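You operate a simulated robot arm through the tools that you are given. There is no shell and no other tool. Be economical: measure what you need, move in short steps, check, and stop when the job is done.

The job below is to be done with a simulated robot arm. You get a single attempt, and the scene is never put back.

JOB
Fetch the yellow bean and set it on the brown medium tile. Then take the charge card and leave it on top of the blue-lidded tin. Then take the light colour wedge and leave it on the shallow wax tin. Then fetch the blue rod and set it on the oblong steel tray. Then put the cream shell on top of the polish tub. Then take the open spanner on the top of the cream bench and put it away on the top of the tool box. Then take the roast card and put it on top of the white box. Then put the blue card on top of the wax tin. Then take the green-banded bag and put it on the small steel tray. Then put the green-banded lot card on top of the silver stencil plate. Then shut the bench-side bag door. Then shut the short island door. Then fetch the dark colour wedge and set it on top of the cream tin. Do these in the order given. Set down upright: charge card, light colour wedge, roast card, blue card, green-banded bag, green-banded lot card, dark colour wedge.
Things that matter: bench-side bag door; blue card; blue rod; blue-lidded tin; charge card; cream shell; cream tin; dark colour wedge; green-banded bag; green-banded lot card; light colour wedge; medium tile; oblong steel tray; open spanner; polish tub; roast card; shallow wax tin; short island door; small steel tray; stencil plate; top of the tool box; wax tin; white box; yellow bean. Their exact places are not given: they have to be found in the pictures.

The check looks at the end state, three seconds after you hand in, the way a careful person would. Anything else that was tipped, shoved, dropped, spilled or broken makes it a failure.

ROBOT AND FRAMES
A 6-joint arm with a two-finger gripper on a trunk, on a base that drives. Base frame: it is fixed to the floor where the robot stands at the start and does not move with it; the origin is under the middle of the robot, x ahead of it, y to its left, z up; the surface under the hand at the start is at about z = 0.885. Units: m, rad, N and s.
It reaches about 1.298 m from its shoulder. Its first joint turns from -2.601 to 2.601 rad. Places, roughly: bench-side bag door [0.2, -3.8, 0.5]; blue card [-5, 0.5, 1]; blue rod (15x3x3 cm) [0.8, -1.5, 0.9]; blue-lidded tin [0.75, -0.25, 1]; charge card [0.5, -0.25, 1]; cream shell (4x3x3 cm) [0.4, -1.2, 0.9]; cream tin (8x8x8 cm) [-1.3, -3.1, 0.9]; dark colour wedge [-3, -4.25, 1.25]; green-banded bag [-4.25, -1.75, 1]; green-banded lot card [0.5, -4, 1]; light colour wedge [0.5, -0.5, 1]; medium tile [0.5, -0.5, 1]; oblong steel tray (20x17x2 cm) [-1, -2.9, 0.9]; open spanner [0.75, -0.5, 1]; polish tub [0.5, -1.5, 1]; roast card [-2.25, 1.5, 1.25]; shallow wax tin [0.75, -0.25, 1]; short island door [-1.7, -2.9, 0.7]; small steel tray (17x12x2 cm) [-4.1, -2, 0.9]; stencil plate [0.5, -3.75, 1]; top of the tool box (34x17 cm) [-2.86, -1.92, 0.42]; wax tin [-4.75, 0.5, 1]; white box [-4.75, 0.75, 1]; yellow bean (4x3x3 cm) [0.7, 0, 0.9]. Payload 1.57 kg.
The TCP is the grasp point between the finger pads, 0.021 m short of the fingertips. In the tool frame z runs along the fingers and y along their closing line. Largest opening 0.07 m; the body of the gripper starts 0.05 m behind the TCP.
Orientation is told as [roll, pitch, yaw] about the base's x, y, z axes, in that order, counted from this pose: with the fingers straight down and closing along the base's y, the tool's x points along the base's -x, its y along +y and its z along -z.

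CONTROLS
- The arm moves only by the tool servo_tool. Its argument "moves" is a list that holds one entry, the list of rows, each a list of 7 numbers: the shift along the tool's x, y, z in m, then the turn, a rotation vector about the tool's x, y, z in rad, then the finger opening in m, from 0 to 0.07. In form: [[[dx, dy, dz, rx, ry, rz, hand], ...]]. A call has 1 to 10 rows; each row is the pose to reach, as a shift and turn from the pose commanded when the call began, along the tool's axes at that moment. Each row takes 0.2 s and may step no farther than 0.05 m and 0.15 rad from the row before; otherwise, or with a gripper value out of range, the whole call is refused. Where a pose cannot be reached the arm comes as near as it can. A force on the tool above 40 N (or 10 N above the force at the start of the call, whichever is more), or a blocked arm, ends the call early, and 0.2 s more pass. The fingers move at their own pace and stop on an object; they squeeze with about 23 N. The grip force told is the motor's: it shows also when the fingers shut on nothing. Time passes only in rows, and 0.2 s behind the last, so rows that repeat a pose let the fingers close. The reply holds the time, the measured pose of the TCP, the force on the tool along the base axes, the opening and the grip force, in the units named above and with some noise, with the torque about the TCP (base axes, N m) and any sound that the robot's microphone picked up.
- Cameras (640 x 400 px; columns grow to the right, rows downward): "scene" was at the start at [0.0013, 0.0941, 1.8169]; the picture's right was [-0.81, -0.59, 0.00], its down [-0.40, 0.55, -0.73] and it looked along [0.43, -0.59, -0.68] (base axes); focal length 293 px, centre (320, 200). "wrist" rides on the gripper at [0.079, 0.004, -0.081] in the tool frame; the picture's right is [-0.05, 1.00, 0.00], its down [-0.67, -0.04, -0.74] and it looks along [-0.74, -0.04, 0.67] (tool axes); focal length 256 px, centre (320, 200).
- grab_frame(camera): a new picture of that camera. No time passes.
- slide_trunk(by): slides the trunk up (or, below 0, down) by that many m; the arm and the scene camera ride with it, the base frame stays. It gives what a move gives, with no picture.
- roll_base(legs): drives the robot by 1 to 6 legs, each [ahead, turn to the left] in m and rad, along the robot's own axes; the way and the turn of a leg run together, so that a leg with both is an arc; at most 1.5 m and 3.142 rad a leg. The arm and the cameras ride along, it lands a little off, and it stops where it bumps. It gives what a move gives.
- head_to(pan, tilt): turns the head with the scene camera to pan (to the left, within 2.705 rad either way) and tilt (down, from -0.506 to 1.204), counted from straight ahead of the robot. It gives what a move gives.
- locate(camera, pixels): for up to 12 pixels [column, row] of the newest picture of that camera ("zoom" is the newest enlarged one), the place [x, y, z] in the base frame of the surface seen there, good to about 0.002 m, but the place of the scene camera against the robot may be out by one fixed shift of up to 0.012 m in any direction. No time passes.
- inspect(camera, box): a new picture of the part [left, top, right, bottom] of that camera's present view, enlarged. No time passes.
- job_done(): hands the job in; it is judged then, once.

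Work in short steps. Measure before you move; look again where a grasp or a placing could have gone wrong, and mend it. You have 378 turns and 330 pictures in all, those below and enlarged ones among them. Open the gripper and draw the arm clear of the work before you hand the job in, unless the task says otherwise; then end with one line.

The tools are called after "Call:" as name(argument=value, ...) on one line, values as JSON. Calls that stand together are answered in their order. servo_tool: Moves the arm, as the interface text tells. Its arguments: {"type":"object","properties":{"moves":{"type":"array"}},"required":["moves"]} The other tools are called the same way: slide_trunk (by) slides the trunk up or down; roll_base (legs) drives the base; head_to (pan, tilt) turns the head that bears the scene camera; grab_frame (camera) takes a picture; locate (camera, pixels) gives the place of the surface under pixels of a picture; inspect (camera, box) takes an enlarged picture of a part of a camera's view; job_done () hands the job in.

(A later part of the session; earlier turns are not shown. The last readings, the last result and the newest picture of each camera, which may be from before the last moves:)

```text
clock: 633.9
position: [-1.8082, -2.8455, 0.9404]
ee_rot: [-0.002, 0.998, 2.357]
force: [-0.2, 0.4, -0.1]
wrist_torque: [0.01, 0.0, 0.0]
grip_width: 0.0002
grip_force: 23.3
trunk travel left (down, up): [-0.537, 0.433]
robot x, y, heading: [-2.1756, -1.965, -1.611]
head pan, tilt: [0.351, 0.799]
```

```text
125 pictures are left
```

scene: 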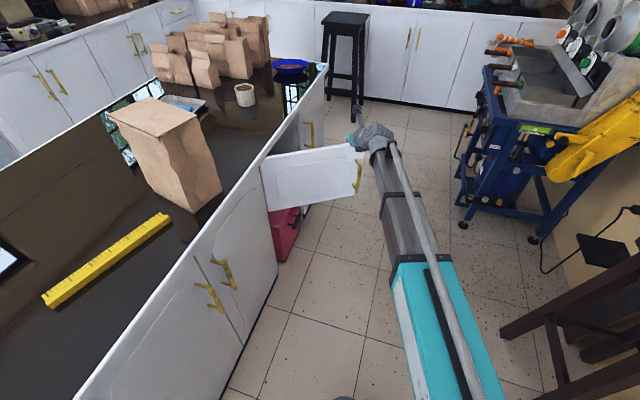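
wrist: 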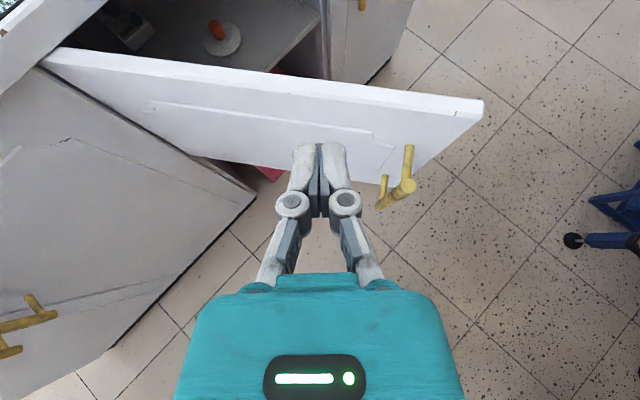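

Call:
locate(camera="wrist", pixels=[[200, 110], [300, 120], [360, 150], [400, 190], [410, 150], [450, 120], [100, 70], [280, 150], [60, 50]])

```text
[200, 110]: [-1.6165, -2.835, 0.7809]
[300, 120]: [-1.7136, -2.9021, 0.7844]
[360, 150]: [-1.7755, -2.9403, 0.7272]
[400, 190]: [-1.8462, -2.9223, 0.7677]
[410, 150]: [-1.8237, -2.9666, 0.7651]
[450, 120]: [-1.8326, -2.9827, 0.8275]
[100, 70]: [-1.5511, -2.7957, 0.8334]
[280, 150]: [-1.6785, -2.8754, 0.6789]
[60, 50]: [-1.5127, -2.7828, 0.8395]
```

Lower 0.23 and push along the arc (first half).

Call:
slide_trunk(by=-0.23)

Call:
grab_frame(camera="scene")

```text
clock: 636.4
position: [-1.8068, -2.8464, 0.7115]
ee_rot: [-0.001, 0.999, 2.355]
force: [-0.3, 0.7, 0.6]
wrist_torque: [0.04, 0.0, 0.02]
grip_width: 0.0001
grip_force: 23.3
trunk travel left (down, up): [-0.307, 0.663]
robot x, y, heading: [-2.1774, -1.9609, -1.61]
head pan, tilt: [0.351, 0.799]
```

```text
124 pictures are left
```

scene: 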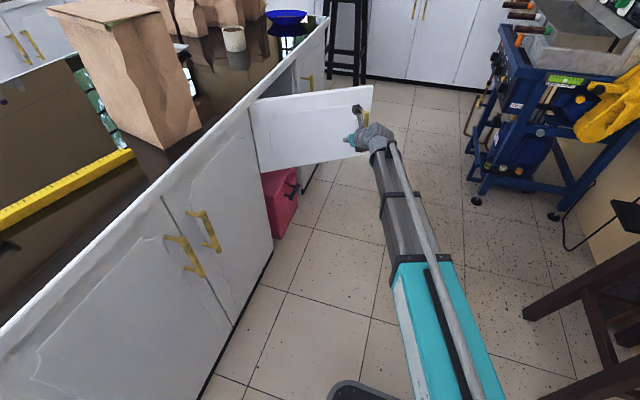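

Call:
servo_tool(moves=[[[0.0205, 0.0097, 0.0319, 0, 0, 0, 0], [0.0409, 0.0193, 0.0638, 0, 0, 0, 0], [0.0574, 0.0245, 0.0894, 0, 0, 0, 0], [0.0738, 0.0296, 0.115, 0, 0, 0, 0], [0.0908, 0.0284, 0.1414, 0, 0, 0, 0], [0.1077, 0.0271, 0.1678, 0, 0, 0, 0], [0.1229, 0.0203, 0.1914, 0, 0, 0, 0], [0.138, 0.0134, 0.215, 0, 0, 0, 0]]])

Call:
grab_frame(camera="scene")

Call:
grab_frame(camera="wrist")

```text
clock: 638.2
position: [-1.6346, -3.0386, 0.7105]
ee_rot: [-0.001, 0.996, 2.355]
force: [0.2, 0.0, 0.4]
wrist_torque: [-0.02, 0.01, -0.01]
grip_width: 0.0
grip_force: 22.5
trunk travel left (down, up): [-0.307, 0.663]
robot x, y, heading: [-2.1771, -1.9597, -1.61]
head pan, tilt: [0.351, 0.799]
```

```text
123 pictures are left
```

scene: 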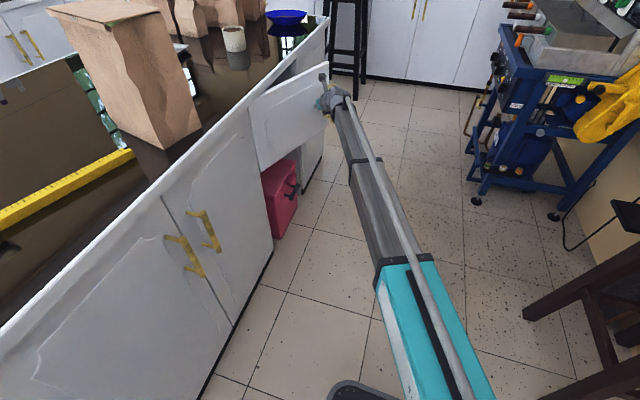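

```text
122 pictures are left
```

wrist: 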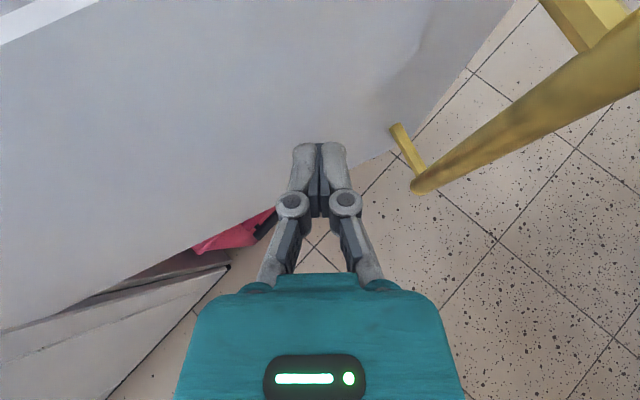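

Door follows. Continue the arc to closure, slowly.

Call:
servo_tool(moves=[[[0.0123, -0.011, 0.0191, 0, 0, 0, 0], [0.0245, -0.022, 0.0382, 0, 0, 0, 0], [0.0329, -0.0319, 0.0513, 0, 0, 0, 0], [0.0413, -0.0417, 0.0643, 0, 0, 0, 0], [0.0459, -0.0482, 0.0714, 0, 0, 0, 0], [0.0504, -0.0547, 0.0785, 0, 0, 0, 0], [0.0523, -0.0583, 0.0815, 0, 0, 0, 0], [0.0542, -0.0618, 0.0844, 0, 0, 0, 0]]])

Call:
grab_frame(camera="wrist")

```text
clock: 640.0
position: [-1.5213, -3.0644, 0.7095]
ee_rot: [-0.003, 0.995, 2.357]
force: [0.2, -0.1, 0.0]
wrist_torque: [-0.02, 0.0, -0.01]
grip_width: 0.0002
grip_force: 23.3
trunk travel left (down, up): [-0.307, 0.663]
robot x, y, heading: [-2.1772, -1.9623, -1.614]
head pan, tilt: [0.351, 0.799]
```

```text
121 pictures are left
```

wrist: 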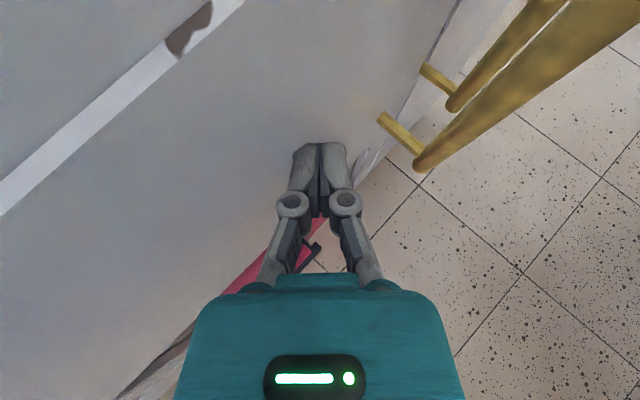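

Call:
locate(camera="wrist", pixels=[[100, 200], [200, 150], [290, 100], [350, 60], [440, 40], [50, 300], [400, 80], [250, 200]])

```text
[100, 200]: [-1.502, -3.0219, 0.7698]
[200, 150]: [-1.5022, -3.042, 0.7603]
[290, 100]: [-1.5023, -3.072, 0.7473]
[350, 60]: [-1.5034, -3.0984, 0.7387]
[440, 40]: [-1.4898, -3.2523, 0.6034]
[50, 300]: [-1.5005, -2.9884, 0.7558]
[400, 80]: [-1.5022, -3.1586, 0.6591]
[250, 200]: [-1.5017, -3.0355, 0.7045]
```

Face at x −1.502 vs neighbour −1.490: push ~1.5 cm further until it resists.

Call:
servo_tool(moves=[[[0.0019, -0.0035, 0.003, 0, 0, 0, 0], [0.0038, -0.0071, 0.0059, 0, 0, 0, 0], [0.0057, -0.0106, 0.0089, 0, 0, 0, 0], [0.0076, -0.0142, 0.0119, 0, 0, 0, 0]]])

Call:
grab_frame(camera="wrist")

Call:
locate(camera="wrist", pixels=[[100, 200], [200, 150], [290, 100], [350, 60], [450, 40], [50, 300], [400, 80], [480, 20]])

```text
clock: 641.1
position: [-1.5103, -3.0643, 0.7114]
ee_rot: [0.002, 0.994, 2.354]
force: [-6.7, 0.9, 2.2]
wrist_torque: [0.01, -0.01, -0.03]
grip_width: 0.0004
grip_force: 22.9
trunk travel left (down, up): [-0.307, 0.663]
robot x, y, heading: [-2.1731, -1.9611, -1.611]
head pan, tilt: [0.351, 0.799]
stopped in row 4: the force on the tool passed its limit at 42 N (the readings are from after the stop); the commanded pose is now the measured one
```

```text
120 pictures are left
```

wrist: 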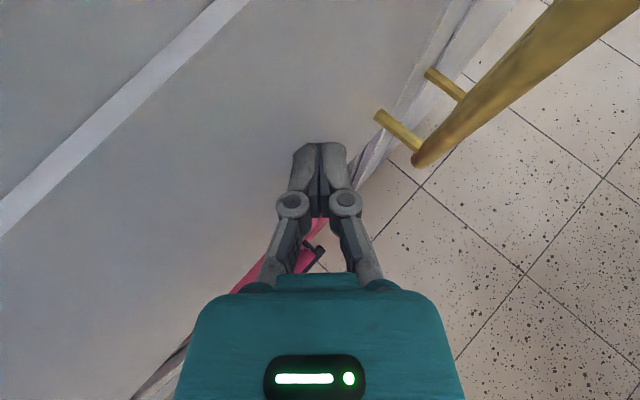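

```text
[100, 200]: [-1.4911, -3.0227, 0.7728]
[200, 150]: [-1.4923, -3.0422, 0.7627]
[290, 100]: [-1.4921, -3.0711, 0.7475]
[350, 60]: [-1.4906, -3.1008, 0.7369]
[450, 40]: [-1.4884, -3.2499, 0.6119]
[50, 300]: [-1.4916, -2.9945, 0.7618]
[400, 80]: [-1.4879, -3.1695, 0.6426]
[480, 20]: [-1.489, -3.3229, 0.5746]
```

The door is flush (−1.491). Back off, raise and level the hand.

Call:
servo_tool(moves=[[[-0.0189, 0, -0.0295, 0, 0, 0, 0], [-0.0378, 0, -0.0589, 0, 0, 0, 0], [-0.0567, 0, -0.0884, 0, 0, 0, 0], [-0.0756, 0, -0.1178, 0, 0, 0, 0], [-0.0945, 0, -0.1473, 0, 0, 0, 0], [-0.1134, 0, -0.1767, 0, 0, 0, 0]]])

Call:
slide_trunk(by=0.4)

Call:
slide_trunk(by=0.23)

Call:
servo_tool(moves=[[[-0.0257, 0, -0.0018, 0, -0.143, 0, 0], [-0.0508, 0, -0.0073, 0, -0.286, 0, 0], [-0.0749, 0, -0.0163, 0, -0.429, 0, 0], [-0.0973, 0, -0.0286, 0, -0.571, 0, 0], [-0.1179, 0, -0.044, 0, -0.714, 0, 0], [-0.1361, 0, -0.0622, 0, -0.857, 0, 0], [-0.151, 0, -0.082, 0, -0.995, 0, 0], [-0.151, 0, -0.082, 0, -0.995, 0, 0]]])

Call:
head_to(pan=0.2, tilt=0.45)

Call:
grab_frame(camera="scene")

```text
clock: 642.5
position: [-1.6565, -2.9121, 0.7101]
ee_rot: [0.001, 0.994, 2.355]
force: [0.2, -0.1, 0.1]
wrist_torque: [0.0, 0.04, 0.05]
grip_width: 0.0
grip_force: 23.1
trunk travel left (down, up): [-0.307, 0.663]
robot x, y, heading: [-2.1767, -1.9632, -1.611]
head pan, tilt: [0.351, 0.799]
```

```text
clock: 646.4
position: [-1.6564, -2.915, 1.1099]
ee_rot: [0.003, 0.993, 2.357]
force: [0.3, -0.6, -0.8]
wrist_torque: [0.02, -0.01, -0.01]
grip_width: 0.0
grip_force: 23.0
trunk travel left (down, up): [-0.707, 0.263]
robot x, y, heading: [-2.1765, -1.9599, -1.605]
head pan, tilt: [0.351, 0.799]
```

```text
clock: 648.8
position: [-1.6564, -2.9137, 1.3398]
ee_rot: [0.001, 0.994, 2.356]
force: [-0.5, 0.9, 0.0]
wrist_torque: [-0.02, 0.01, 0.04]
grip_width: 0.0001
grip_force: 22.6
trunk travel left (down, up): [-0.937, 0.033]
robot x, y, heading: [-2.1778, -1.9612, -1.609]
head pan, tilt: [0.351, 0.799]
```

```text
clock: 650.6
position: [-1.7639, -2.8079, 1.2556]
ee_rot: [0.002, -0.005, 2.354]
force: [0.4, 0.2, -0.6]
wrist_torque: [0.01, 0.0, 0.0]
grip_width: 0.0002
grip_force: 23.8
out of reach, approached as far as the arm can: row 3, 4, 5, 6, 7, 8
trunk travel left (down, up): [-0.937, 0.033]
robot x, y, heading: [-2.175, -1.9581, -1.611]
head pan, tilt: [0.351, 0.799]
```

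```text
clock: 651.4
position: [-1.7625, -2.8079, 1.2565]
ee_rot: [0.001, -0.004, 2.353]
force: [-0.4, -1.0, 0.5]
wrist_torque: [0.0, 0.0, -0.01]
grip_width: 0.0
grip_force: 22.8
trunk travel left (down, up): [-0.937, 0.033]
robot x, y, heading: [-2.1726, -1.9576, -1.61]
head pan, tilt: [0.201, 0.45]
```

```text
119 pictures are left
```

scene: 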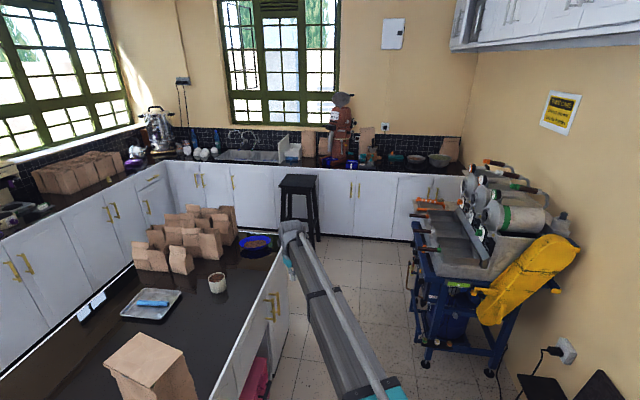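

Zoom on the sample roaster where the dark wedge should be.

Call:
inspect(camera="scene", box=[390, 140, 600, 300])

Call:
locate(camera="scene", pixels=[[470, 165], [490, 165], [430, 202], [455, 190], [445, 205], [480, 215], [420, 235], [500, 185]])

```text
2.50 times, centred on (495, 220) of scene
```

zoom: 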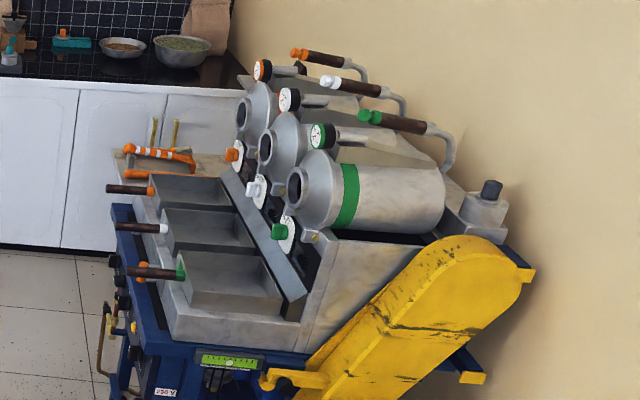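

```text
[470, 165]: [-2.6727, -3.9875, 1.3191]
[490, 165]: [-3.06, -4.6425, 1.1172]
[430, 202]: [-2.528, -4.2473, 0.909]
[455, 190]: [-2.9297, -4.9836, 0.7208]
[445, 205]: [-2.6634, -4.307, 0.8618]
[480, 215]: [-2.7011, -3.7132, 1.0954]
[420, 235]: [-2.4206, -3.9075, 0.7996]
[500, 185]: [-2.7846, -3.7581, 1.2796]
```

The wedge is hidden behind the drums (south end). Retract and drive down the corridor to look.

Call:
servo_tool(moves=[[[-0.0402, -0.0139, 0, 0, 0, 0, 0.03], [-0.0803, -0.0278, 0, 0, 0, 0, 0.03], [-0.1205, -0.0416, 0, 0, 0, 0, 0.03], [-0.1607, -0.0555, 0, 0, 0, 0, 0.03], [-0.2008, -0.0694, 0, 0, 0, 0, 0.03], [-0.241, -0.0833, 0, 0, 0, 0, 0.03], [-0.2811, -0.0971, 0, 0, 0, 0, 0.03], [-0.3213, -0.111, 0, 0, 0, 0, 0.03]]])

Call:
roll_base(legs=[[0, 0.26], [0.95, 0], [0, -0.22]])

Call:
head_to(pan=-0.6, tilt=0.4)

Call:
grab_frame(camera="scene")

```text
clock: 653.2
position: [-1.9124, -2.4983, 1.257]
ee_rot: [0.002, -0.003, 2.355]
force: [-0.1, -0.2, 0.5]
wrist_torque: [-0.03, 0.0, -0.04]
grip_width: 0.03
grip_force: 0.1
trunk travel left (down, up): [-0.937, 0.033]
robot x, y, heading: [-2.1763, -1.9587, -1.607]
head pan, tilt: [0.201, 0.45]
```

```text
clock: 661.6
position: [-1.6849, -3.4363, 1.2562]
ee_rot: [0.001, -0.002, 2.378]
force: [0.5, -0.2, -0.8]
wrist_torque: [-0.01, 0.04, -0.04]
grip_width: 0.0299
grip_force: 0.0
trunk travel left (down, up): [-0.937, 0.033]
robot x, y, heading: [-1.9625, -2.9031, -1.576]
head pan, tilt: [0.201, 0.45]
```

```text
clock: 662.8
position: [-1.6844, -3.4348, 1.256]
ee_rot: [0.002, -0.004, 2.378]
force: [-0.1, -0.4, 0.6]
wrist_torque: [0.05, -0.01, 0.02]
grip_width: 0.03
grip_force: 0.2
trunk travel left (down, up): [-0.937, 0.033]
robot x, y, heading: [-1.9616, -2.8994, -1.577]
head pan, tilt: [-0.6, 0.4]
```

```text
117 pictures are left
```

scene: 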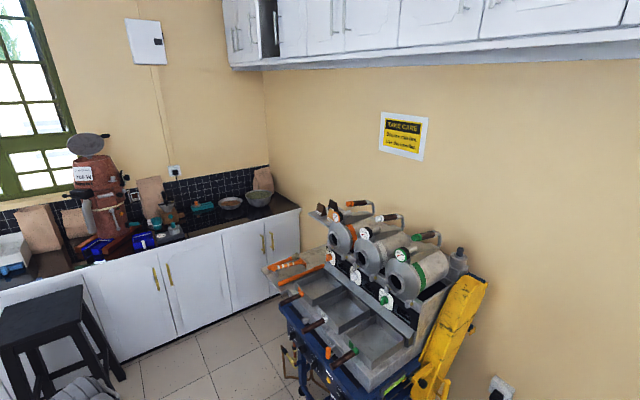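

Call:
inspect(camera="scene", box=[270, 180, 430, 280])

Call:
locate(camera="zoom", pixels=[[250, 105], [240, 90], [195, 145], [215, 135], [180, 120], [255, 130], [320, 80], [270, 240], [120, 340], [140, 320]])

```text
4.00 times, centred on (350, 230) of scene
```

zoom: 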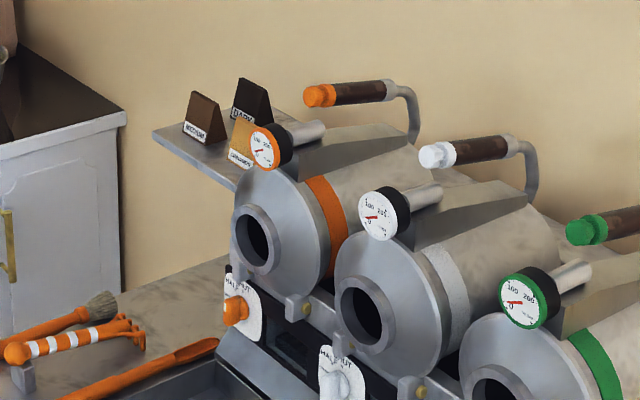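

```text
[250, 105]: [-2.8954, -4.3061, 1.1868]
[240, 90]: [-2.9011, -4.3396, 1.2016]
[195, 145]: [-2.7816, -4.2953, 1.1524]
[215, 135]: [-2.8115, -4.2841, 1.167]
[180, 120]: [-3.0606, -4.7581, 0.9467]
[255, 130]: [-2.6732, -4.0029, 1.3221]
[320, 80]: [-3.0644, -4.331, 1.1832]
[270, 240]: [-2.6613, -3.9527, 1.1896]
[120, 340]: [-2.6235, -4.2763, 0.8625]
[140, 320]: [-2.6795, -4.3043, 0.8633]
```

Dark wedge at ≈ (−2.9, −4.31, 1.19) on a small side shelf (z ≈ 1.14). Check stool and floor space for the robot.

Call:
locate(camera="scene", pixels=[[85, 290], [30, 350], [122, 375], [60, 320], [190, 330], [285, 300], [270, 275], [290, 345], [140, 300], [300, 210], [266, 268]])

Call:
head_to(pan=-0.1, tilt=0.8)

Call:
grab_frame(camera="scene")

```text
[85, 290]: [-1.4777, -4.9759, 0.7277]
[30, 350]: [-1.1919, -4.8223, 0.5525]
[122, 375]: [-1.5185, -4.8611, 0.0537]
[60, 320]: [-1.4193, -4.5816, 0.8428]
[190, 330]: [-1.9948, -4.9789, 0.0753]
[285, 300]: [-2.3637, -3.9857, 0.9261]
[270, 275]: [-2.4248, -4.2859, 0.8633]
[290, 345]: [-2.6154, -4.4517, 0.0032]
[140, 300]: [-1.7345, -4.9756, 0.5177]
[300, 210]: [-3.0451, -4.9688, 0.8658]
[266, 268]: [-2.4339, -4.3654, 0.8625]
```

```text
clock: 663.7
position: [-1.6856, -3.4347, 1.2549]
ee_rot: [0.002, -0.004, 2.378]
force: [0.7, 0.0, 0.4]
wrist_torque: [-0.01, -0.02, -0.01]
grip_width: 0.0298
grip_force: 0.1
trunk travel left (down, up): [-0.937, 0.033]
robot x, y, heading: [-1.9642, -2.9031, -1.575]
head pan, tilt: [-0.099, 0.799]
```

```text
115 pictures are left
```

scene: 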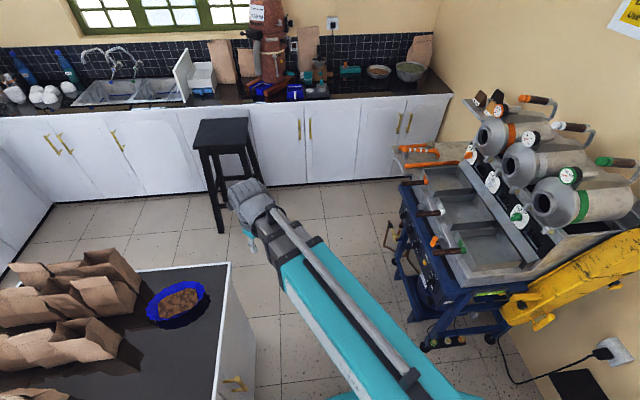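

Call:
locate(camera="scene", pixels=[[388, 235], [390, 225], [398, 268], [402, 190], [425, 345], [410, 255], [230, 300], [218, 225], [240, 150], [345, 230]])

```text
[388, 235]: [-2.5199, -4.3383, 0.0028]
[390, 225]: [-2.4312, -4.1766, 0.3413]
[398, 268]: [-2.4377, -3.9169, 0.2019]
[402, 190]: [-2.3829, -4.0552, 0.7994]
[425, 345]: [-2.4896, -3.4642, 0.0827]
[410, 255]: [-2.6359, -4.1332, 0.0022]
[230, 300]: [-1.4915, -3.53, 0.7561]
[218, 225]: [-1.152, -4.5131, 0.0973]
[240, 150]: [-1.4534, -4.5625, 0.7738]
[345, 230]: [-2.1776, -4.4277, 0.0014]
```

Path is clear. Drive 1.28 m ahead to y ≈ −4.18.

Call:
roll_base(legs=[[1.28, 0]])

Call:
head_to(pan=-1.3, tilt=0.6)

Call:
grab_frame(camera="scene")

```text
clock: 671.7
position: [-1.6907, -4.7392, 1.2554]
ee_rot: [0.002, -0.004, 2.379]
force: [-1.4, -0.5, -0.1]
wrist_torque: [0.02, 0.02, 0.0]
grip_width: 0.0298
grip_force: 0.1
trunk travel left (down, up): [-0.937, 0.033]
robot x, y, heading: [-1.9746, -4.2038, -1.58]
head pan, tilt: [-0.099, 0.799]
```

```text
clock: 673.1
position: [-1.6914, -4.7389, 1.256]
ee_rot: [0.003, -0.005, 2.38]
force: [-0.1, 0.0, 0.0]
wrist_torque: [0.03, 0.01, 0.04]
grip_width: 0.0299
grip_force: 0.0
trunk travel left (down, up): [-0.937, 0.033]
robot x, y, heading: [-1.9716, -4.2035, -1.58]
head pan, tilt: [-1.3, 0.6]
```

```text
114 pictures are left
```

scene: 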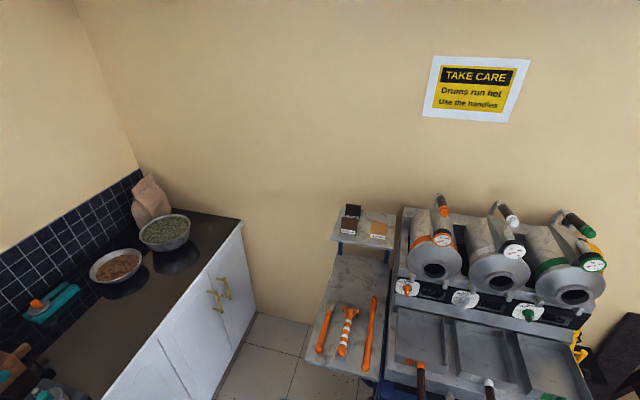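

Call:
inspect(camera="scene", box=[310, 180, 470, 280])

Call:
locate(camera="zoom", pixels=[[175, 120], [150, 160], [200, 118], [165, 190], [110, 150], [80, 235], [355, 135], [330, 270], [280, 190], [500, 130], [540, 75], [185, 105]])

```text
4.00 times, centred on (390, 230) of scene
```

zoom: 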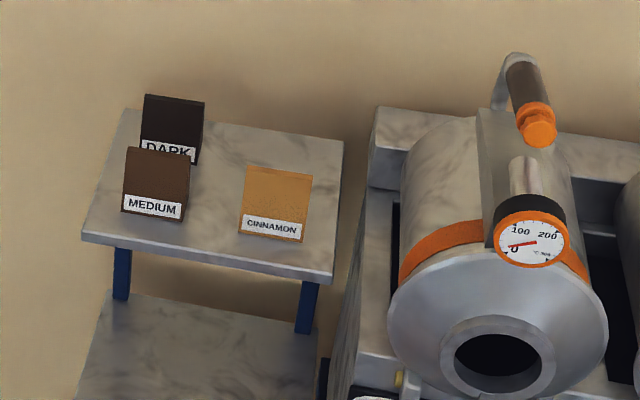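

```text
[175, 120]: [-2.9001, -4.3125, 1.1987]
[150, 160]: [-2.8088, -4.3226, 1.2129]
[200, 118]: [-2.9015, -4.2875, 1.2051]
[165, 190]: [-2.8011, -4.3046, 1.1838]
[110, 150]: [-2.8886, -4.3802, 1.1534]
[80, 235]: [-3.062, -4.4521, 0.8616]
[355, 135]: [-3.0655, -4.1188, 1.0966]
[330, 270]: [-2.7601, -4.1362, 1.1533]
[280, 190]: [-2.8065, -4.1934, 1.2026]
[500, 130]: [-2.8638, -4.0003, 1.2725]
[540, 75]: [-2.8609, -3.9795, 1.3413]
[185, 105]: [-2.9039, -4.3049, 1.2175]
```

Raise to the top and swing the arm round (in an arc at ~0.6 m radius) toward the small shelf, turning to yaw 1.57.

Call:
slide_trunk(by=0.033)

Call:
servo_tool(moves=[[[-0.0244, 0.0372, 0, 0, 0, 0.135, 0.07], [-0.0487, 0.0745, 0, 0, 0, 0.27, 0.07], [-0.0731, 0.1117, 0, 0, 0, 0.405, 0.07], [-0.0974, 0.149, 0, 0, 0, 0.54, 0.07], [-0.1218, 0.1862, 0, 0, 0, 0.675, 0.07], [-0.1461, 0.2235, 0, 0, 0, 0.81, 0.07], [-0.1874, 0.2445, 0, 0, 0, 0.81, 0.07], [-0.2287, 0.2655, 0, 0, 0, 0.81, 0.07], [-0.27, 0.2865, 0, 0, 0, 0.81, 0.07], [-0.3113, 0.3075, 0, 0, 0, 0.81, 0.07]]])

```text
clock: 673.9
position: [-1.6923, -4.7372, 1.2885]
ee_rot: [0.002, -0.003, 2.379]
force: [0.4, 0.1, -0.2]
wrist_torque: [0.0, 0.05, 0.0]
grip_width: 0.03
grip_force: 0.1
trunk travel left (down, up): [-0.97, 0.0]
robot x, y, heading: [-1.9709, -4.2034, -1.575]
head pan, tilt: [-1.3, 0.6]
```

```text
clock: 676.1
position: [-2.1297, -4.747, 1.2892]
ee_rot: [0.002, 0.0, 1.568]
force: [-0.5, 0.6, 0.3]
wrist_torque: [-0.06, -0.05, 0.01]
grip_width: 0.0698
grip_force: 0.0
out of reach, approached as far as the arm can: row 3, 4, 5, 6, 7, 10
trunk travel left (down, up): [-0.97, 0.0]
robot x, y, heading: [-1.9719, -4.2022, -1.579]
head pan, tilt: [-1.3, 0.6]
```

Call:
servo_tool(moves=[[[-0.0225, 0.0427, 0, 0, 0, 0, 0.07], [-0.0449, 0.0855, 0, 0, 0, 0, 0.07], [-0.0674, 0.1282, 0, 0, 0, 0, 0.07], [-0.0898, 0.1709, 0, 0, 0, 0, 0.07], [-0.1123, 0.2136, 0, 0, 0, 0, 0.07], [-0.1347, 0.2564, 0, 0, 0, 0, 0.07], [-0.1572, 0.2991, 0, 0, 0, 0, 0.07], [-0.1796, 0.3418, 0, 0, 0, 0, 0.07], [-0.2021, 0.3845, 0, 0, 0, 0, 0.07], [-0.2245, 0.4273, 0, 0, 0, 0, 0.07]]])

Call:
grab_frame(camera="wrist")

Call:
grab_frame(camera="scene")

```text
clock: 678.3
position: [-2.5574, -4.5238, 1.2873]
ee_rot: [0.002, -0.001, 1.571]
force: [-0.6, -0.3, -0.6]
wrist_torque: [0.02, 0.0, -0.04]
grip_width: 0.0698
grip_force: 0.0
out of reach, approached as far as the arm can: row 3, 4, 5, 6
trunk travel left (down, up): [-0.97, 0.0]
robot x, y, heading: [-1.97, -4.2038, -1.576]
head pan, tilt: [-1.3, 0.6]
```

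```text
112 pictures are left
```

wrist: 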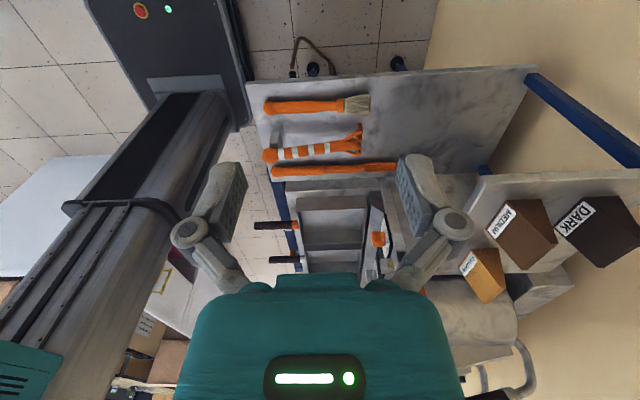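

```text
111 pictures are left
```

scene: 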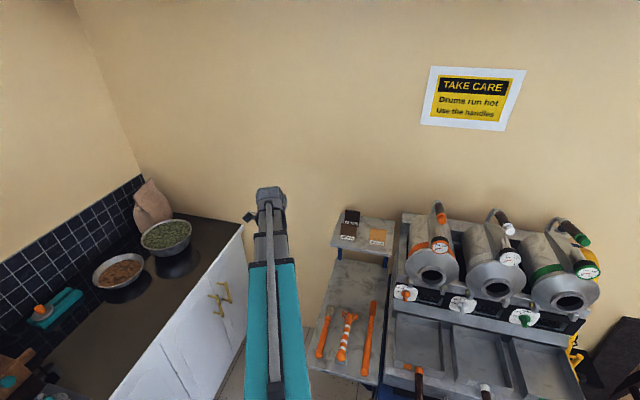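

Call:
servo_tool(moves=[[[-0.0211, 0.0387, 0, 0, 0, 0, 0.07], [-0.0422, 0.0773, 0, 0, 0, 0, 0.07], [-0.0633, 0.116, 0, 0, 0, 0, 0.07], [-0.0844, 0.1547, 0, 0, 0, 0, 0.07], [-0.1056, 0.1933, 0, 0, 0, 0, 0.07], [-0.1267, 0.232, 0, 0, 0, 0, 0.07], [-0.1478, 0.2707, 0, 0, 0, 0, 0.07], [-0.1689, 0.3093, 0, 0, 0, 0, 0.07], [-0.19, 0.348, 0, 0, 0, 0, 0.07]]])

Call:
grab_frame(camera="wrist")

Call:
inspect(camera="wrist", box=[200, 0, 456, 160])

```text
clock: 680.3
position: [-2.9058, -4.3275, 1.2879]
ee_rot: [0.003, 0.001, 1.571]
force: [-0.4, -0.4, 0.1]
wrist_torque: [-0.04, -0.01, 0.02]
grip_width: 0.07
grip_force: 0.0
out of reach, approached as far as the arm can: row 1
trunk travel left (down, up): [-0.97, 0.0]
robot x, y, heading: [-1.9752, -4.2032, -1.576]
head pan, tilt: [-1.3, 0.6]
```

```text
110 pictures are left
```

wrist: 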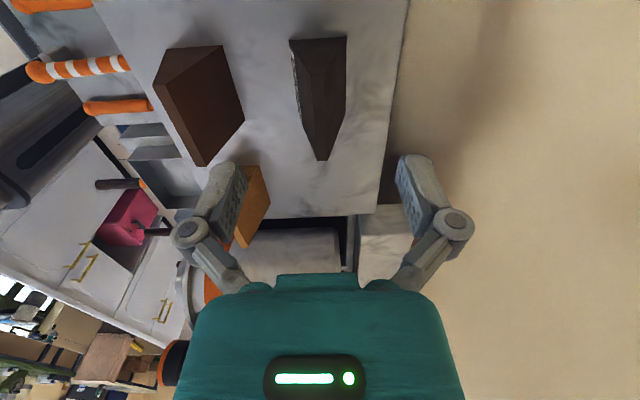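

```text
2.50 times, centred on (328, 80) of wrist
```

zoom: 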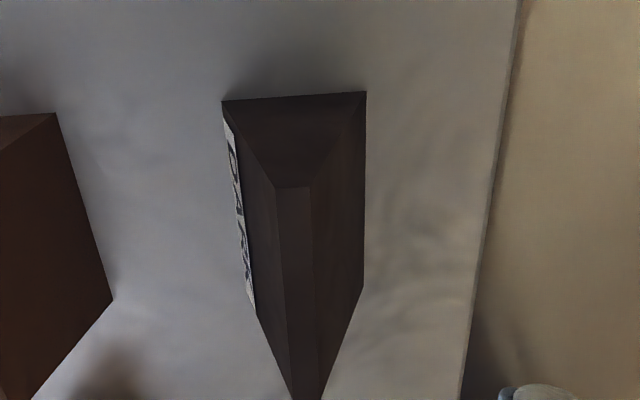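

Call:
locate(camera="zoom", pixels=[[224, 102], [364, 94], [277, 189], [309, 189], [296, 390], [318, 390], [256, 312], [362, 285], [110, 298], [500, 100], [200, 60], [470, 350]])

```text
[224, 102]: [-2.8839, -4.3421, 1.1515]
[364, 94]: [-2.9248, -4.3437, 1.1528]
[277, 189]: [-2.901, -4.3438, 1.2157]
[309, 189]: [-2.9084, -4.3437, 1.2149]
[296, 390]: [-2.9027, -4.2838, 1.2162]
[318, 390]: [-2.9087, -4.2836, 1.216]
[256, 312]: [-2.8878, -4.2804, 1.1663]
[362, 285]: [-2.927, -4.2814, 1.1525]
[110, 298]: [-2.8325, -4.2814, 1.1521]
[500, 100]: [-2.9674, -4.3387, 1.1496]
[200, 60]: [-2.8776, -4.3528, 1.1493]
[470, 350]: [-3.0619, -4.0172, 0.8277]
```

Wedge centre (−2.905, −4.312), shelf z 1.150, top 1.216. Centre, lower to TCP ≈ 1.176.

Call:
servo_tool(moves=[[[-0.0155, 0, 0, 0, 0, 0, 0.07], [-0.0155, 0, 0, 0, 0, 0, 0.07]]])

Call:
slide_trunk(by=-0.05)

Call:
grab_frame(camera="wrist")

```text
clock: 680.9
position: [-2.9058, -4.3137, 1.2895]
ee_rot: [0.005, 0.001, 1.57]
force: [0.3, 0.4, 0.4]
wrist_torque: [-0.02, -0.02, 0.03]
grip_width: 0.0702
grip_force: 0.1
trunk travel left (down, up): [-0.97, 0.0]
robot x, y, heading: [-1.972, -4.2041, -1.571]
head pan, tilt: [-1.3, 0.6]
```

```text
clock: 681.8
position: [-2.9054, -4.3134, 1.2381]
ee_rot: [0.003, -0.001, 1.572]
force: [0.1, 0.4, 0.1]
wrist_torque: [-0.01, 0.01, -0.01]
grip_width: 0.07
grip_force: 0.0
trunk travel left (down, up): [-0.92, 0.05]
robot x, y, heading: [-1.9697, -4.2048, -1.578]
head pan, tilt: [-1.3, 0.6]
```

```text
108 pictures are left
```

wrist: 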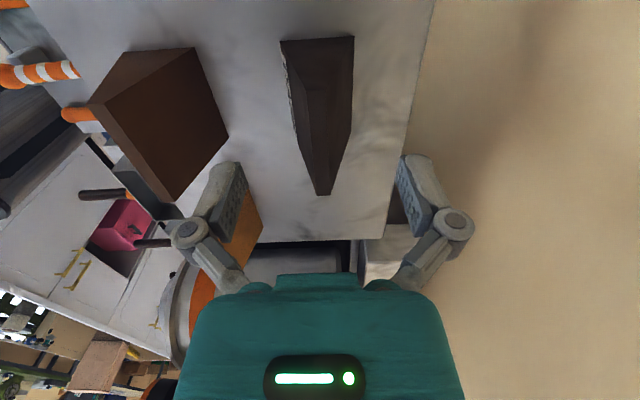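

Aligned. Lower 0.0625, close, lift a little.

Call:
slide_trunk(by=-0.0625)

Call:
servo_tool(moves=[[[0, 0, 0, 0, 0, 0, 0.05], [0, 0, 0, 0, 0, 0, 0.04], [0, 0, 0, 0, 0, 0, 0.02], [0, 0, 0, 0, 0, 0, 0.0], [0, 0, 0, 0, 0, 0, 0.0]]])

Call:
slide_trunk(by=0.06)

Call:
grab_frame(camera="wrist")

```text
clock: 682.8
position: [-2.9051, -4.3142, 1.1758]
ee_rot: [0.003, 0.003, 1.57]
force: [1.2, 0.1, -0.2]
wrist_torque: [0.02, -0.03, -0.03]
grip_width: 0.0699
grip_force: 0.0
trunk travel left (down, up): [-0.857, 0.113]
robot x, y, heading: [-1.9729, -4.2067, -1.575]
head pan, tilt: [-1.3, 0.6]
```

```text
clock: 684.0
position: [-2.9063, -4.3127, 1.1766]
ee_rot: [0.003, 0.0, 1.57]
force: [-1.1, -0.8, 2.6]
wrist_torque: [0.03, 0.02, 0.01]
grip_width: 0.0382
grip_force: 22.8
trunk travel left (down, up): [-0.857, 0.113]
robot x, y, heading: [-1.9716, -4.2012, -1.575]
head pan, tilt: [-1.3, 0.6]
```

```text
clock: 685.0
position: [-2.9066, -4.3145, 1.2366]
ee_rot: [0.003, -0.001, 1.57]
force: [-0.5, 0.0, -1.1]
wrist_torque: [0.02, -0.02, 0.03]
grip_width: 0.0381
grip_force: 22.8
trunk travel left (down, up): [-0.917, 0.053]
robot x, y, heading: [-1.9726, -4.2017, -1.577]
head pan, tilt: [-1.3, 0.6]
```

```text
107 pictures are left
```

wrist: 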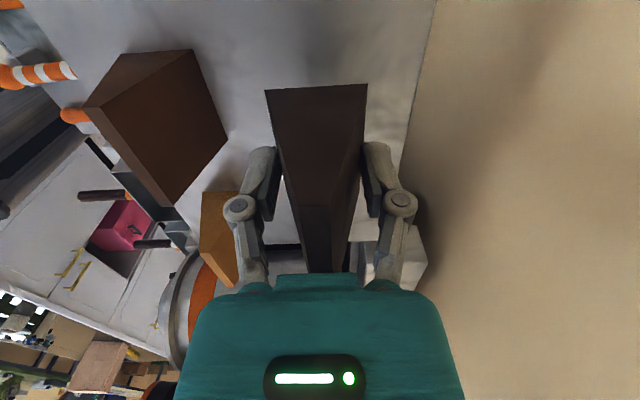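

Held. Raise fully, then bring it back out (−y, +x) clear of the other wedges.

Call:
slide_trunk(by=0.053)

Call:
servo_tool(moves=[[[0.045, 0, 0, 0, 0, 0, 0], [0.0675, -0.0387, 0, 0, 0, 0, 0], [0.09, -0.0773, 0, 0, 0, 0, 0], [0.11, -0.116, 0, 0, 0, 0, 0], [0.13, -0.1547, 0, 0, 0, 0, 0], [0.15, -0.1933, 0, 0, 0, 0, 0], [0.17, -0.232, 0, 0, 0, 0, 0], [0.185, -0.2707, 0, 0, 0, 0, 0], [0.2, -0.3093, 0, 0, 0, 0, 0], [0.21, -0.348, 0, 0, 0, 0, 0]]])

Call:
grab_frame(camera="scene")

```text
clock: 686.0
position: [-2.9068, -4.3133, 1.2884]
ee_rot: [0.002, 0.0, 1.571]
force: [0.7, -0.2, -0.4]
wrist_torque: [-0.02, -0.03, 0.0]
grip_width: 0.0381
grip_force: 23.4
trunk travel left (down, up): [-0.97, 0.0]
robot x, y, heading: [-1.9696, -4.2017, -1.579]
head pan, tilt: [-1.3, 0.6]
```

```text
clock: 688.2
position: [-2.5563, -4.5238, 1.2893]
ee_rot: [0.002, -0.001, 1.57]
force: [0.0, -0.2, -0.9]
wrist_torque: [-0.04, 0.0, 0.0]
grip_width: 0.0379
grip_force: 23.1
out of reach, approached as far as the arm can: row 1, 5, 6, 7
trunk travel left (down, up): [-0.97, 0.0]
robot x, y, heading: [-1.9724, -4.2005, -1.575]
head pan, tilt: [-1.3, 0.6]
```

```text
106 pictures are left
```

scene: 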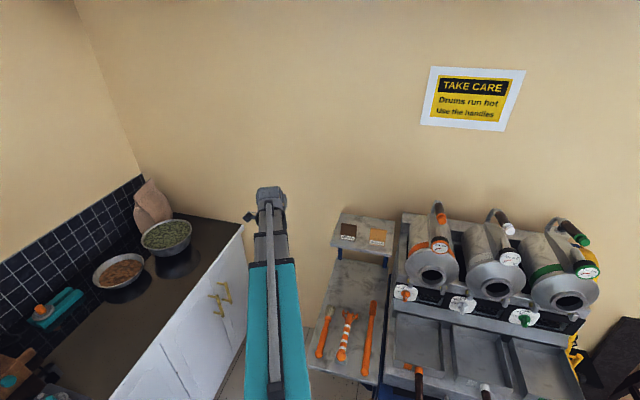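

Swing the arm back around with a half-turn of the hand (two calls).

Call:
servo_tool(moves=[[[0.0226, -0.0426, 0, 0, 0, -0.147, 0], [0.0452, -0.0853, 0, 0, 0, -0.294, 0], [0.0679, -0.1279, 0, 0, 0, -0.441, 0], [0.0905, -0.1705, 0, 0, 0, -0.588, 0], [0.1131, -0.2132, 0, 0, 0, -0.735, 0], [0.1357, -0.2558, 0, 0, 0, -0.882, 0], [0.1583, -0.2984, 0, 0, 0, -1.029, 0], [0.181, -0.341, 0, 0, 0, -1.176, 0], [0.2036, -0.3837, 0, 0, 0, -1.323, 0], [0.2262, -0.4263, 0, 0, 0, -1.47, 0]]])

Call:
servo_tool(moves=[[[0.0427, -0.0054, 0, 0, 0, -0.147, 0], [0.0854, -0.0107, 0, 0, 0, -0.294, 0], [0.128, -0.0161, 0, 0, 0, -0.441, 0], [0.1707, -0.0214, 0, 0, 0, -0.588, 0], [0.2134, -0.0268, 0, 0, 0, -0.735, 0], [0.2561, -0.0321, 0, 0, 0, -0.882, 0], [0.2988, -0.0375, 0, 0, 0, -1.029, 0], [0.3414, -0.0428, 0, 0, 0, -1.176, 0], [0.3841, -0.0482, 0, 0, 0, -1.323, 0], [0.4268, -0.0535, 0, 0, 0, -1.47, 0]]])

Call:
grab_frame(camera="wrist")

```text
clock: 690.4
position: [-2.1275, -4.7508, 1.2881]
ee_rot: [-0.001, -0.004, 3.042]
force: [0.3, -0.8, -0.5]
wrist_torque: [0.05, 0.02, -0.01]
grip_width: 0.0378
grip_force: 23.3
out of reach, approached as far as the arm can: row 2, 3, 7, 8, 9
trunk travel left (down, up): [-0.97, 0.0]
robot x, y, heading: [-1.97, -4.2073, -1.583]
head pan, tilt: [-1.3, 0.6]
```

```text
clock: 692.6
position: [-1.7007, -4.7406, 1.2892]
ee_rot: [-0.003, -0.001, -1.771]
force: [-0.1, 0.0, -1.4]
wrist_torque: [0.0, -0.01, 0.02]
grip_width: 0.0379
grip_force: 23.2
out of reach, approached as far as the arm can: row 8, 9, 10
trunk travel left (down, up): [-0.97, 0.0]
robot x, y, heading: [-1.9706, -4.2005, -1.579]
head pan, tilt: [-1.3, 0.6]
```

```text
105 pictures are left
```

wrist: 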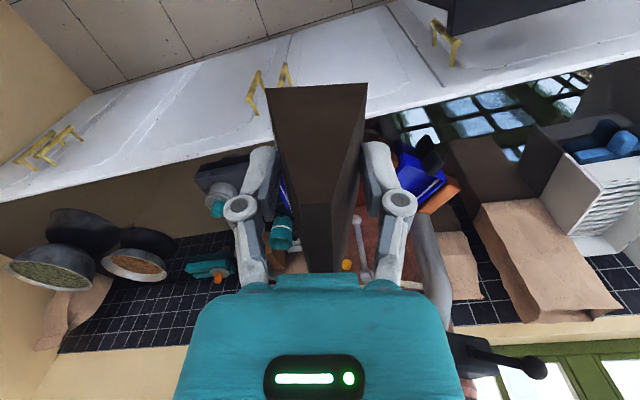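

Reverse the base 0.95 m to y ≈ −3.25.

Call:
roll_base(legs=[[-0.95, 0]])

Call:
head_to(pan=1.3, tilt=0.75)

Call:
grab_frame(camera="scene")

```text
clock: 698.5
position: [-1.7005, -3.8053, 1.2893]
ee_rot: [-0.004, 0.0, -1.795]
force: [-1.0, 0.5, -0.2]
wrist_torque: [0.0, -0.01, 0.0]
grip_width: 0.0377
grip_force: 22.9
trunk travel left (down, up): [-0.97, 0.0]
robot x, y, heading: [-1.9559, -3.2637, -1.599]
head pan, tilt: [-1.3, 0.6]
```

```text
clock: 700.9
position: [-1.6993, -3.8045, 1.2898]
ee_rot: [-0.004, -0.001, -1.794]
force: [-0.3, 0.1, -1.3]
wrist_torque: [0.04, 0.0, -0.01]
grip_width: 0.0373
grip_force: 23.6
trunk travel left (down, up): [-0.97, 0.0]
robot x, y, heading: [-1.9544, -3.2637, -1.601]
head pan, tilt: [1.3, 0.75]
```

```text
104 pictures are left
```

scene: 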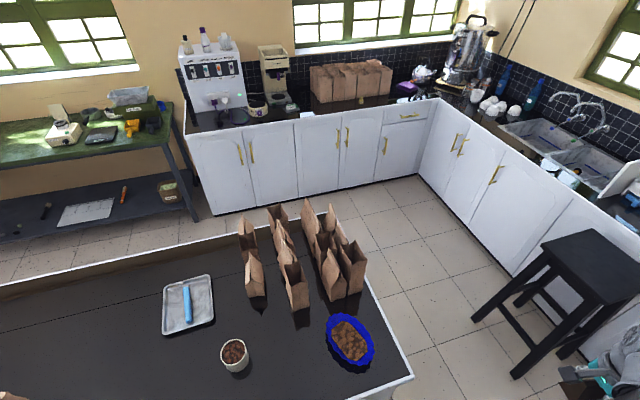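

Call:
inspect(camera="scene", box=[180, 310, 300, 400])

Call:
locate(camera="scene", pixels=[[234, 350], [222, 352], [247, 348], [234, 340], [234, 362], [350, 340], [255, 275], [300, 280]])

```text
4.44 times, centred on (240, 355) of scene
```

zoom: 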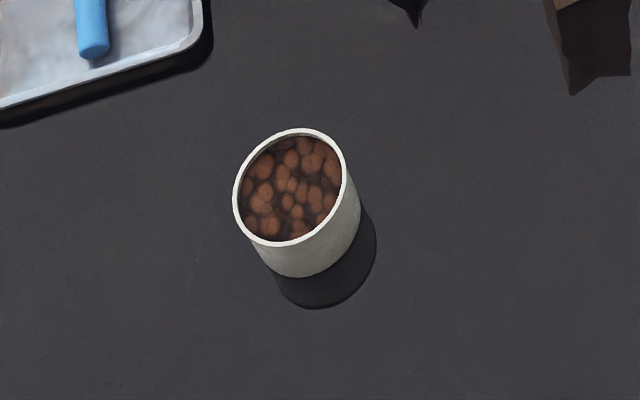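

```text
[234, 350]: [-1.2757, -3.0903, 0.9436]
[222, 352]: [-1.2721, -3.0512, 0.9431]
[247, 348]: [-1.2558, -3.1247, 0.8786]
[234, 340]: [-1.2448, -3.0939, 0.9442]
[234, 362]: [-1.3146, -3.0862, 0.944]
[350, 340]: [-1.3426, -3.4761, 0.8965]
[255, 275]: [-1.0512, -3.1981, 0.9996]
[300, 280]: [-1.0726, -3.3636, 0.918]
```

Tin centre ≈ (−1.279, −3.089), top ≈ 0.944. Swing the arm there via (−1.334, −3.514).

Call:
servo_tool(moves=[[[0.0365, 0.0293, 0, 0, 0, -0.05, 0], [0.073, 0.0585, 0, 0, 0, -0.1, 0], [0.1094, 0.0878, 0, 0, 0, -0.15, 0], [0.1459, 0.117, 0, 0, 0, -0.2, 0], [0.1824, 0.1463, 0, 0, 0, -0.25, 0], [0.2189, 0.1755, 0, 0, 0, -0.3, 0], [0.2554, 0.2048, 0, 0, 0, -0.35, 0], [0.2918, 0.234, 0, 0, 0, -0.4, 0], [0.3283, 0.2633, 0, 0, 0, -0.45, 0], [0.3648, 0.2925, 0, 0, 0, -0.5, 0]]])

```text
clock: 703.1
position: [-1.3333, -3.514, 1.2878]
ee_rot: [-0.003, 0.003, -1.297]
force: [0.1, 0.3, -1.2]
wrist_torque: [0.0, -0.01, 0.02]
grip_width: 0.0376
grip_force: 22.5
out of reach, approached as far as the arm can: row 5, 6, 7, 10
trunk travel left (down, up): [-0.97, 0.0]
robot x, y, heading: [-1.9566, -3.2631, -1.6]
head pan, tilt: [1.3, 0.75]
```

Call:
servo_tool(moves=[[[0.0395, 0.0167, 0, 0, 0, 0, 0], [0.0789, 0.0334, 0, 0, 0, 0, 0], [0.1184, 0.0501, 0, 0, 0, 0, 0], [0.1578, 0.0668, 0, 0, 0, 0, 0], [0.1973, 0.0835, 0, 0, 0, 0, 0], [0.2368, 0.1001, 0, 0, 0, 0, 0], [0.2762, 0.1168, 0, 0, 0, 0, 0], [0.3157, 0.1335, 0, 0, 0, 0, 0], [0.3551, 0.1502, 0, 0, 0, 0, 0], [0.3946, 0.1669, 0, 0, 0, 0, 0]]])

Call:
slide_trunk(by=-0.17)

Call:
grab_frame(camera="wrist")

Call:
grab_frame(camera="scene")

```text
clock: 705.3
position: [-1.2787, -3.0883, 1.2882]
ee_rot: [-0.004, 0.001, -1.297]
force: [0.0, 0.7, -0.2]
wrist_torque: [-0.03, 0.03, -0.01]
grip_width: 0.0373
grip_force: 22.8
out of reach, approached as far as the arm can: row 1, 3, 4, 5, 6, 7, 8, 9, 10
trunk travel left (down, up): [-0.97, 0.0]
robot x, y, heading: [-1.9573, -3.2666, -1.595]
head pan, tilt: [1.3, 0.75]
```

```text
clock: 707.2
position: [-1.2789, -3.0909, 1.1186]
ee_rot: [-0.002, -0.001, -1.294]
force: [-1.0, 0.0, -0.4]
wrist_torque: [0.0, 0.02, 0.0]
grip_width: 0.0371
grip_force: 23.5
trunk travel left (down, up): [-0.8, 0.17]
robot x, y, heading: [-1.9543, -3.2627, -1.6]
head pan, tilt: [1.3, 0.75]
```

```text
102 pictures are left
```

wrist: 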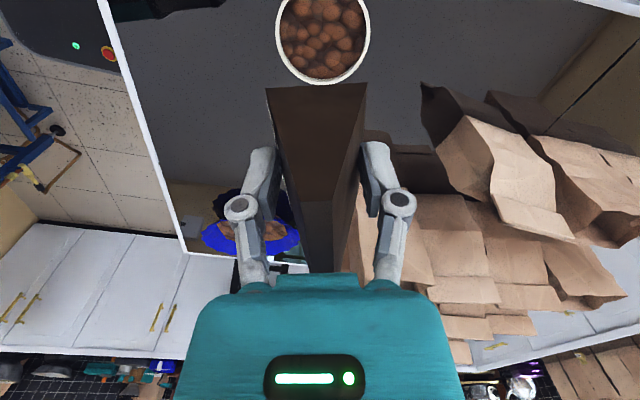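

```text
101 pictures are left
```

scene: 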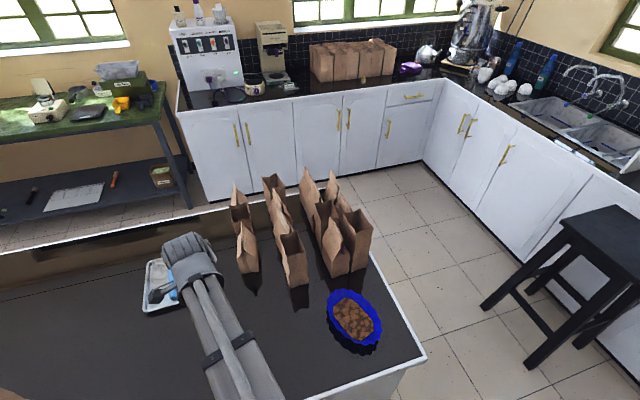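

Locate the tin's rim in the wrist view.

Call:
locate(camera="wrist", pixels=[[277, 35], [369, 35], [322, 82], [287, 65], [358, 65], [322, 40], [310, 30], [282, 8], [366, 8], [340, 60]])

```text
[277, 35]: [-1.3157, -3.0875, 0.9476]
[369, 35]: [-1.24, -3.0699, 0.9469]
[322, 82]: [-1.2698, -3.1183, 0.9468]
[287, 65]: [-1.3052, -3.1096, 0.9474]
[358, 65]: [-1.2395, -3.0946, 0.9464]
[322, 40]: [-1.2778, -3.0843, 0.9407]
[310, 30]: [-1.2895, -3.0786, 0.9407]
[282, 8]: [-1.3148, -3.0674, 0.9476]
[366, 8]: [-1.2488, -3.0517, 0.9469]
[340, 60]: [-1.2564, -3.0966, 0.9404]
```

Rim centre ≈ (−1.277, −3.080), rim 0.947, content 0.9405. Shift to centre and lower to TCP ≈ 0.98.

Call:
servo_tool(moves=[[[0.0098, 0.0044, 0, 0, 0, 0, 0], [0.0098, 0.0044, 0, 0, 0, 0, 0]]])

Call:
slide_trunk(by=-0.125)

Call:
grab_frame(camera="wrist")

Call:
locate(camera="wrist", pixels=[[267, 92], [366, 86], [305, 205], [330, 205], [235, 110], [400, 110], [320, 30]])

```text
clock: 707.8
position: [-1.2787, -3.0784, 1.1188]
ee_rot: [-0.004, 0.001, -1.295]
force: [0.5, 0.3, -0.8]
wrist_torque: [0.01, 0.02, -0.02]
grip_width: 0.0372
grip_force: 22.6
trunk travel left (down, up): [-0.8, 0.17]
robot x, y, heading: [-1.9565, -3.2619, -1.593]
head pan, tilt: [1.3, 0.75]
```

```text
clock: 709.3
position: [-1.2779, -3.079, 0.9935]
ee_rot: [-0.004, 0.002, -1.295]
force: [-0.8, 0.3, -1.4]
wrist_torque: [0.01, -0.01, 0.01]
grip_width: 0.037
grip_force: 22.7
trunk travel left (down, up): [-0.675, 0.295]
robot x, y, heading: [-1.9583, -3.2638, -1.595]
head pan, tilt: [1.3, 0.75]
```

```text
100 pictures are left
```

wrist: 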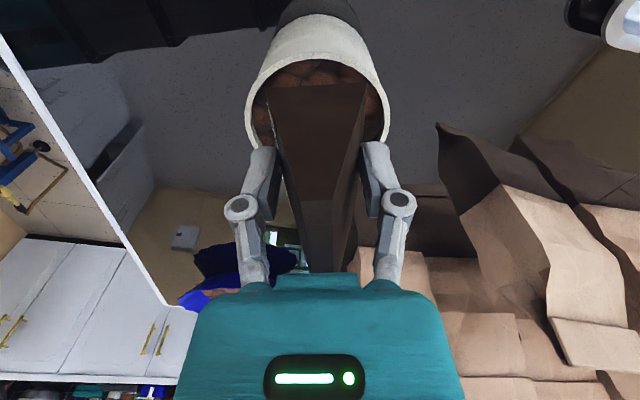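

```text
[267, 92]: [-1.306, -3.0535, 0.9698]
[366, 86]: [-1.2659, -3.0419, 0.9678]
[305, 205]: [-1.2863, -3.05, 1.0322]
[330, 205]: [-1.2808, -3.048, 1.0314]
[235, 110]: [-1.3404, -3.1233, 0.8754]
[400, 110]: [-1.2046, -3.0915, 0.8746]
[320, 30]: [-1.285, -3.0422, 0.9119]
```

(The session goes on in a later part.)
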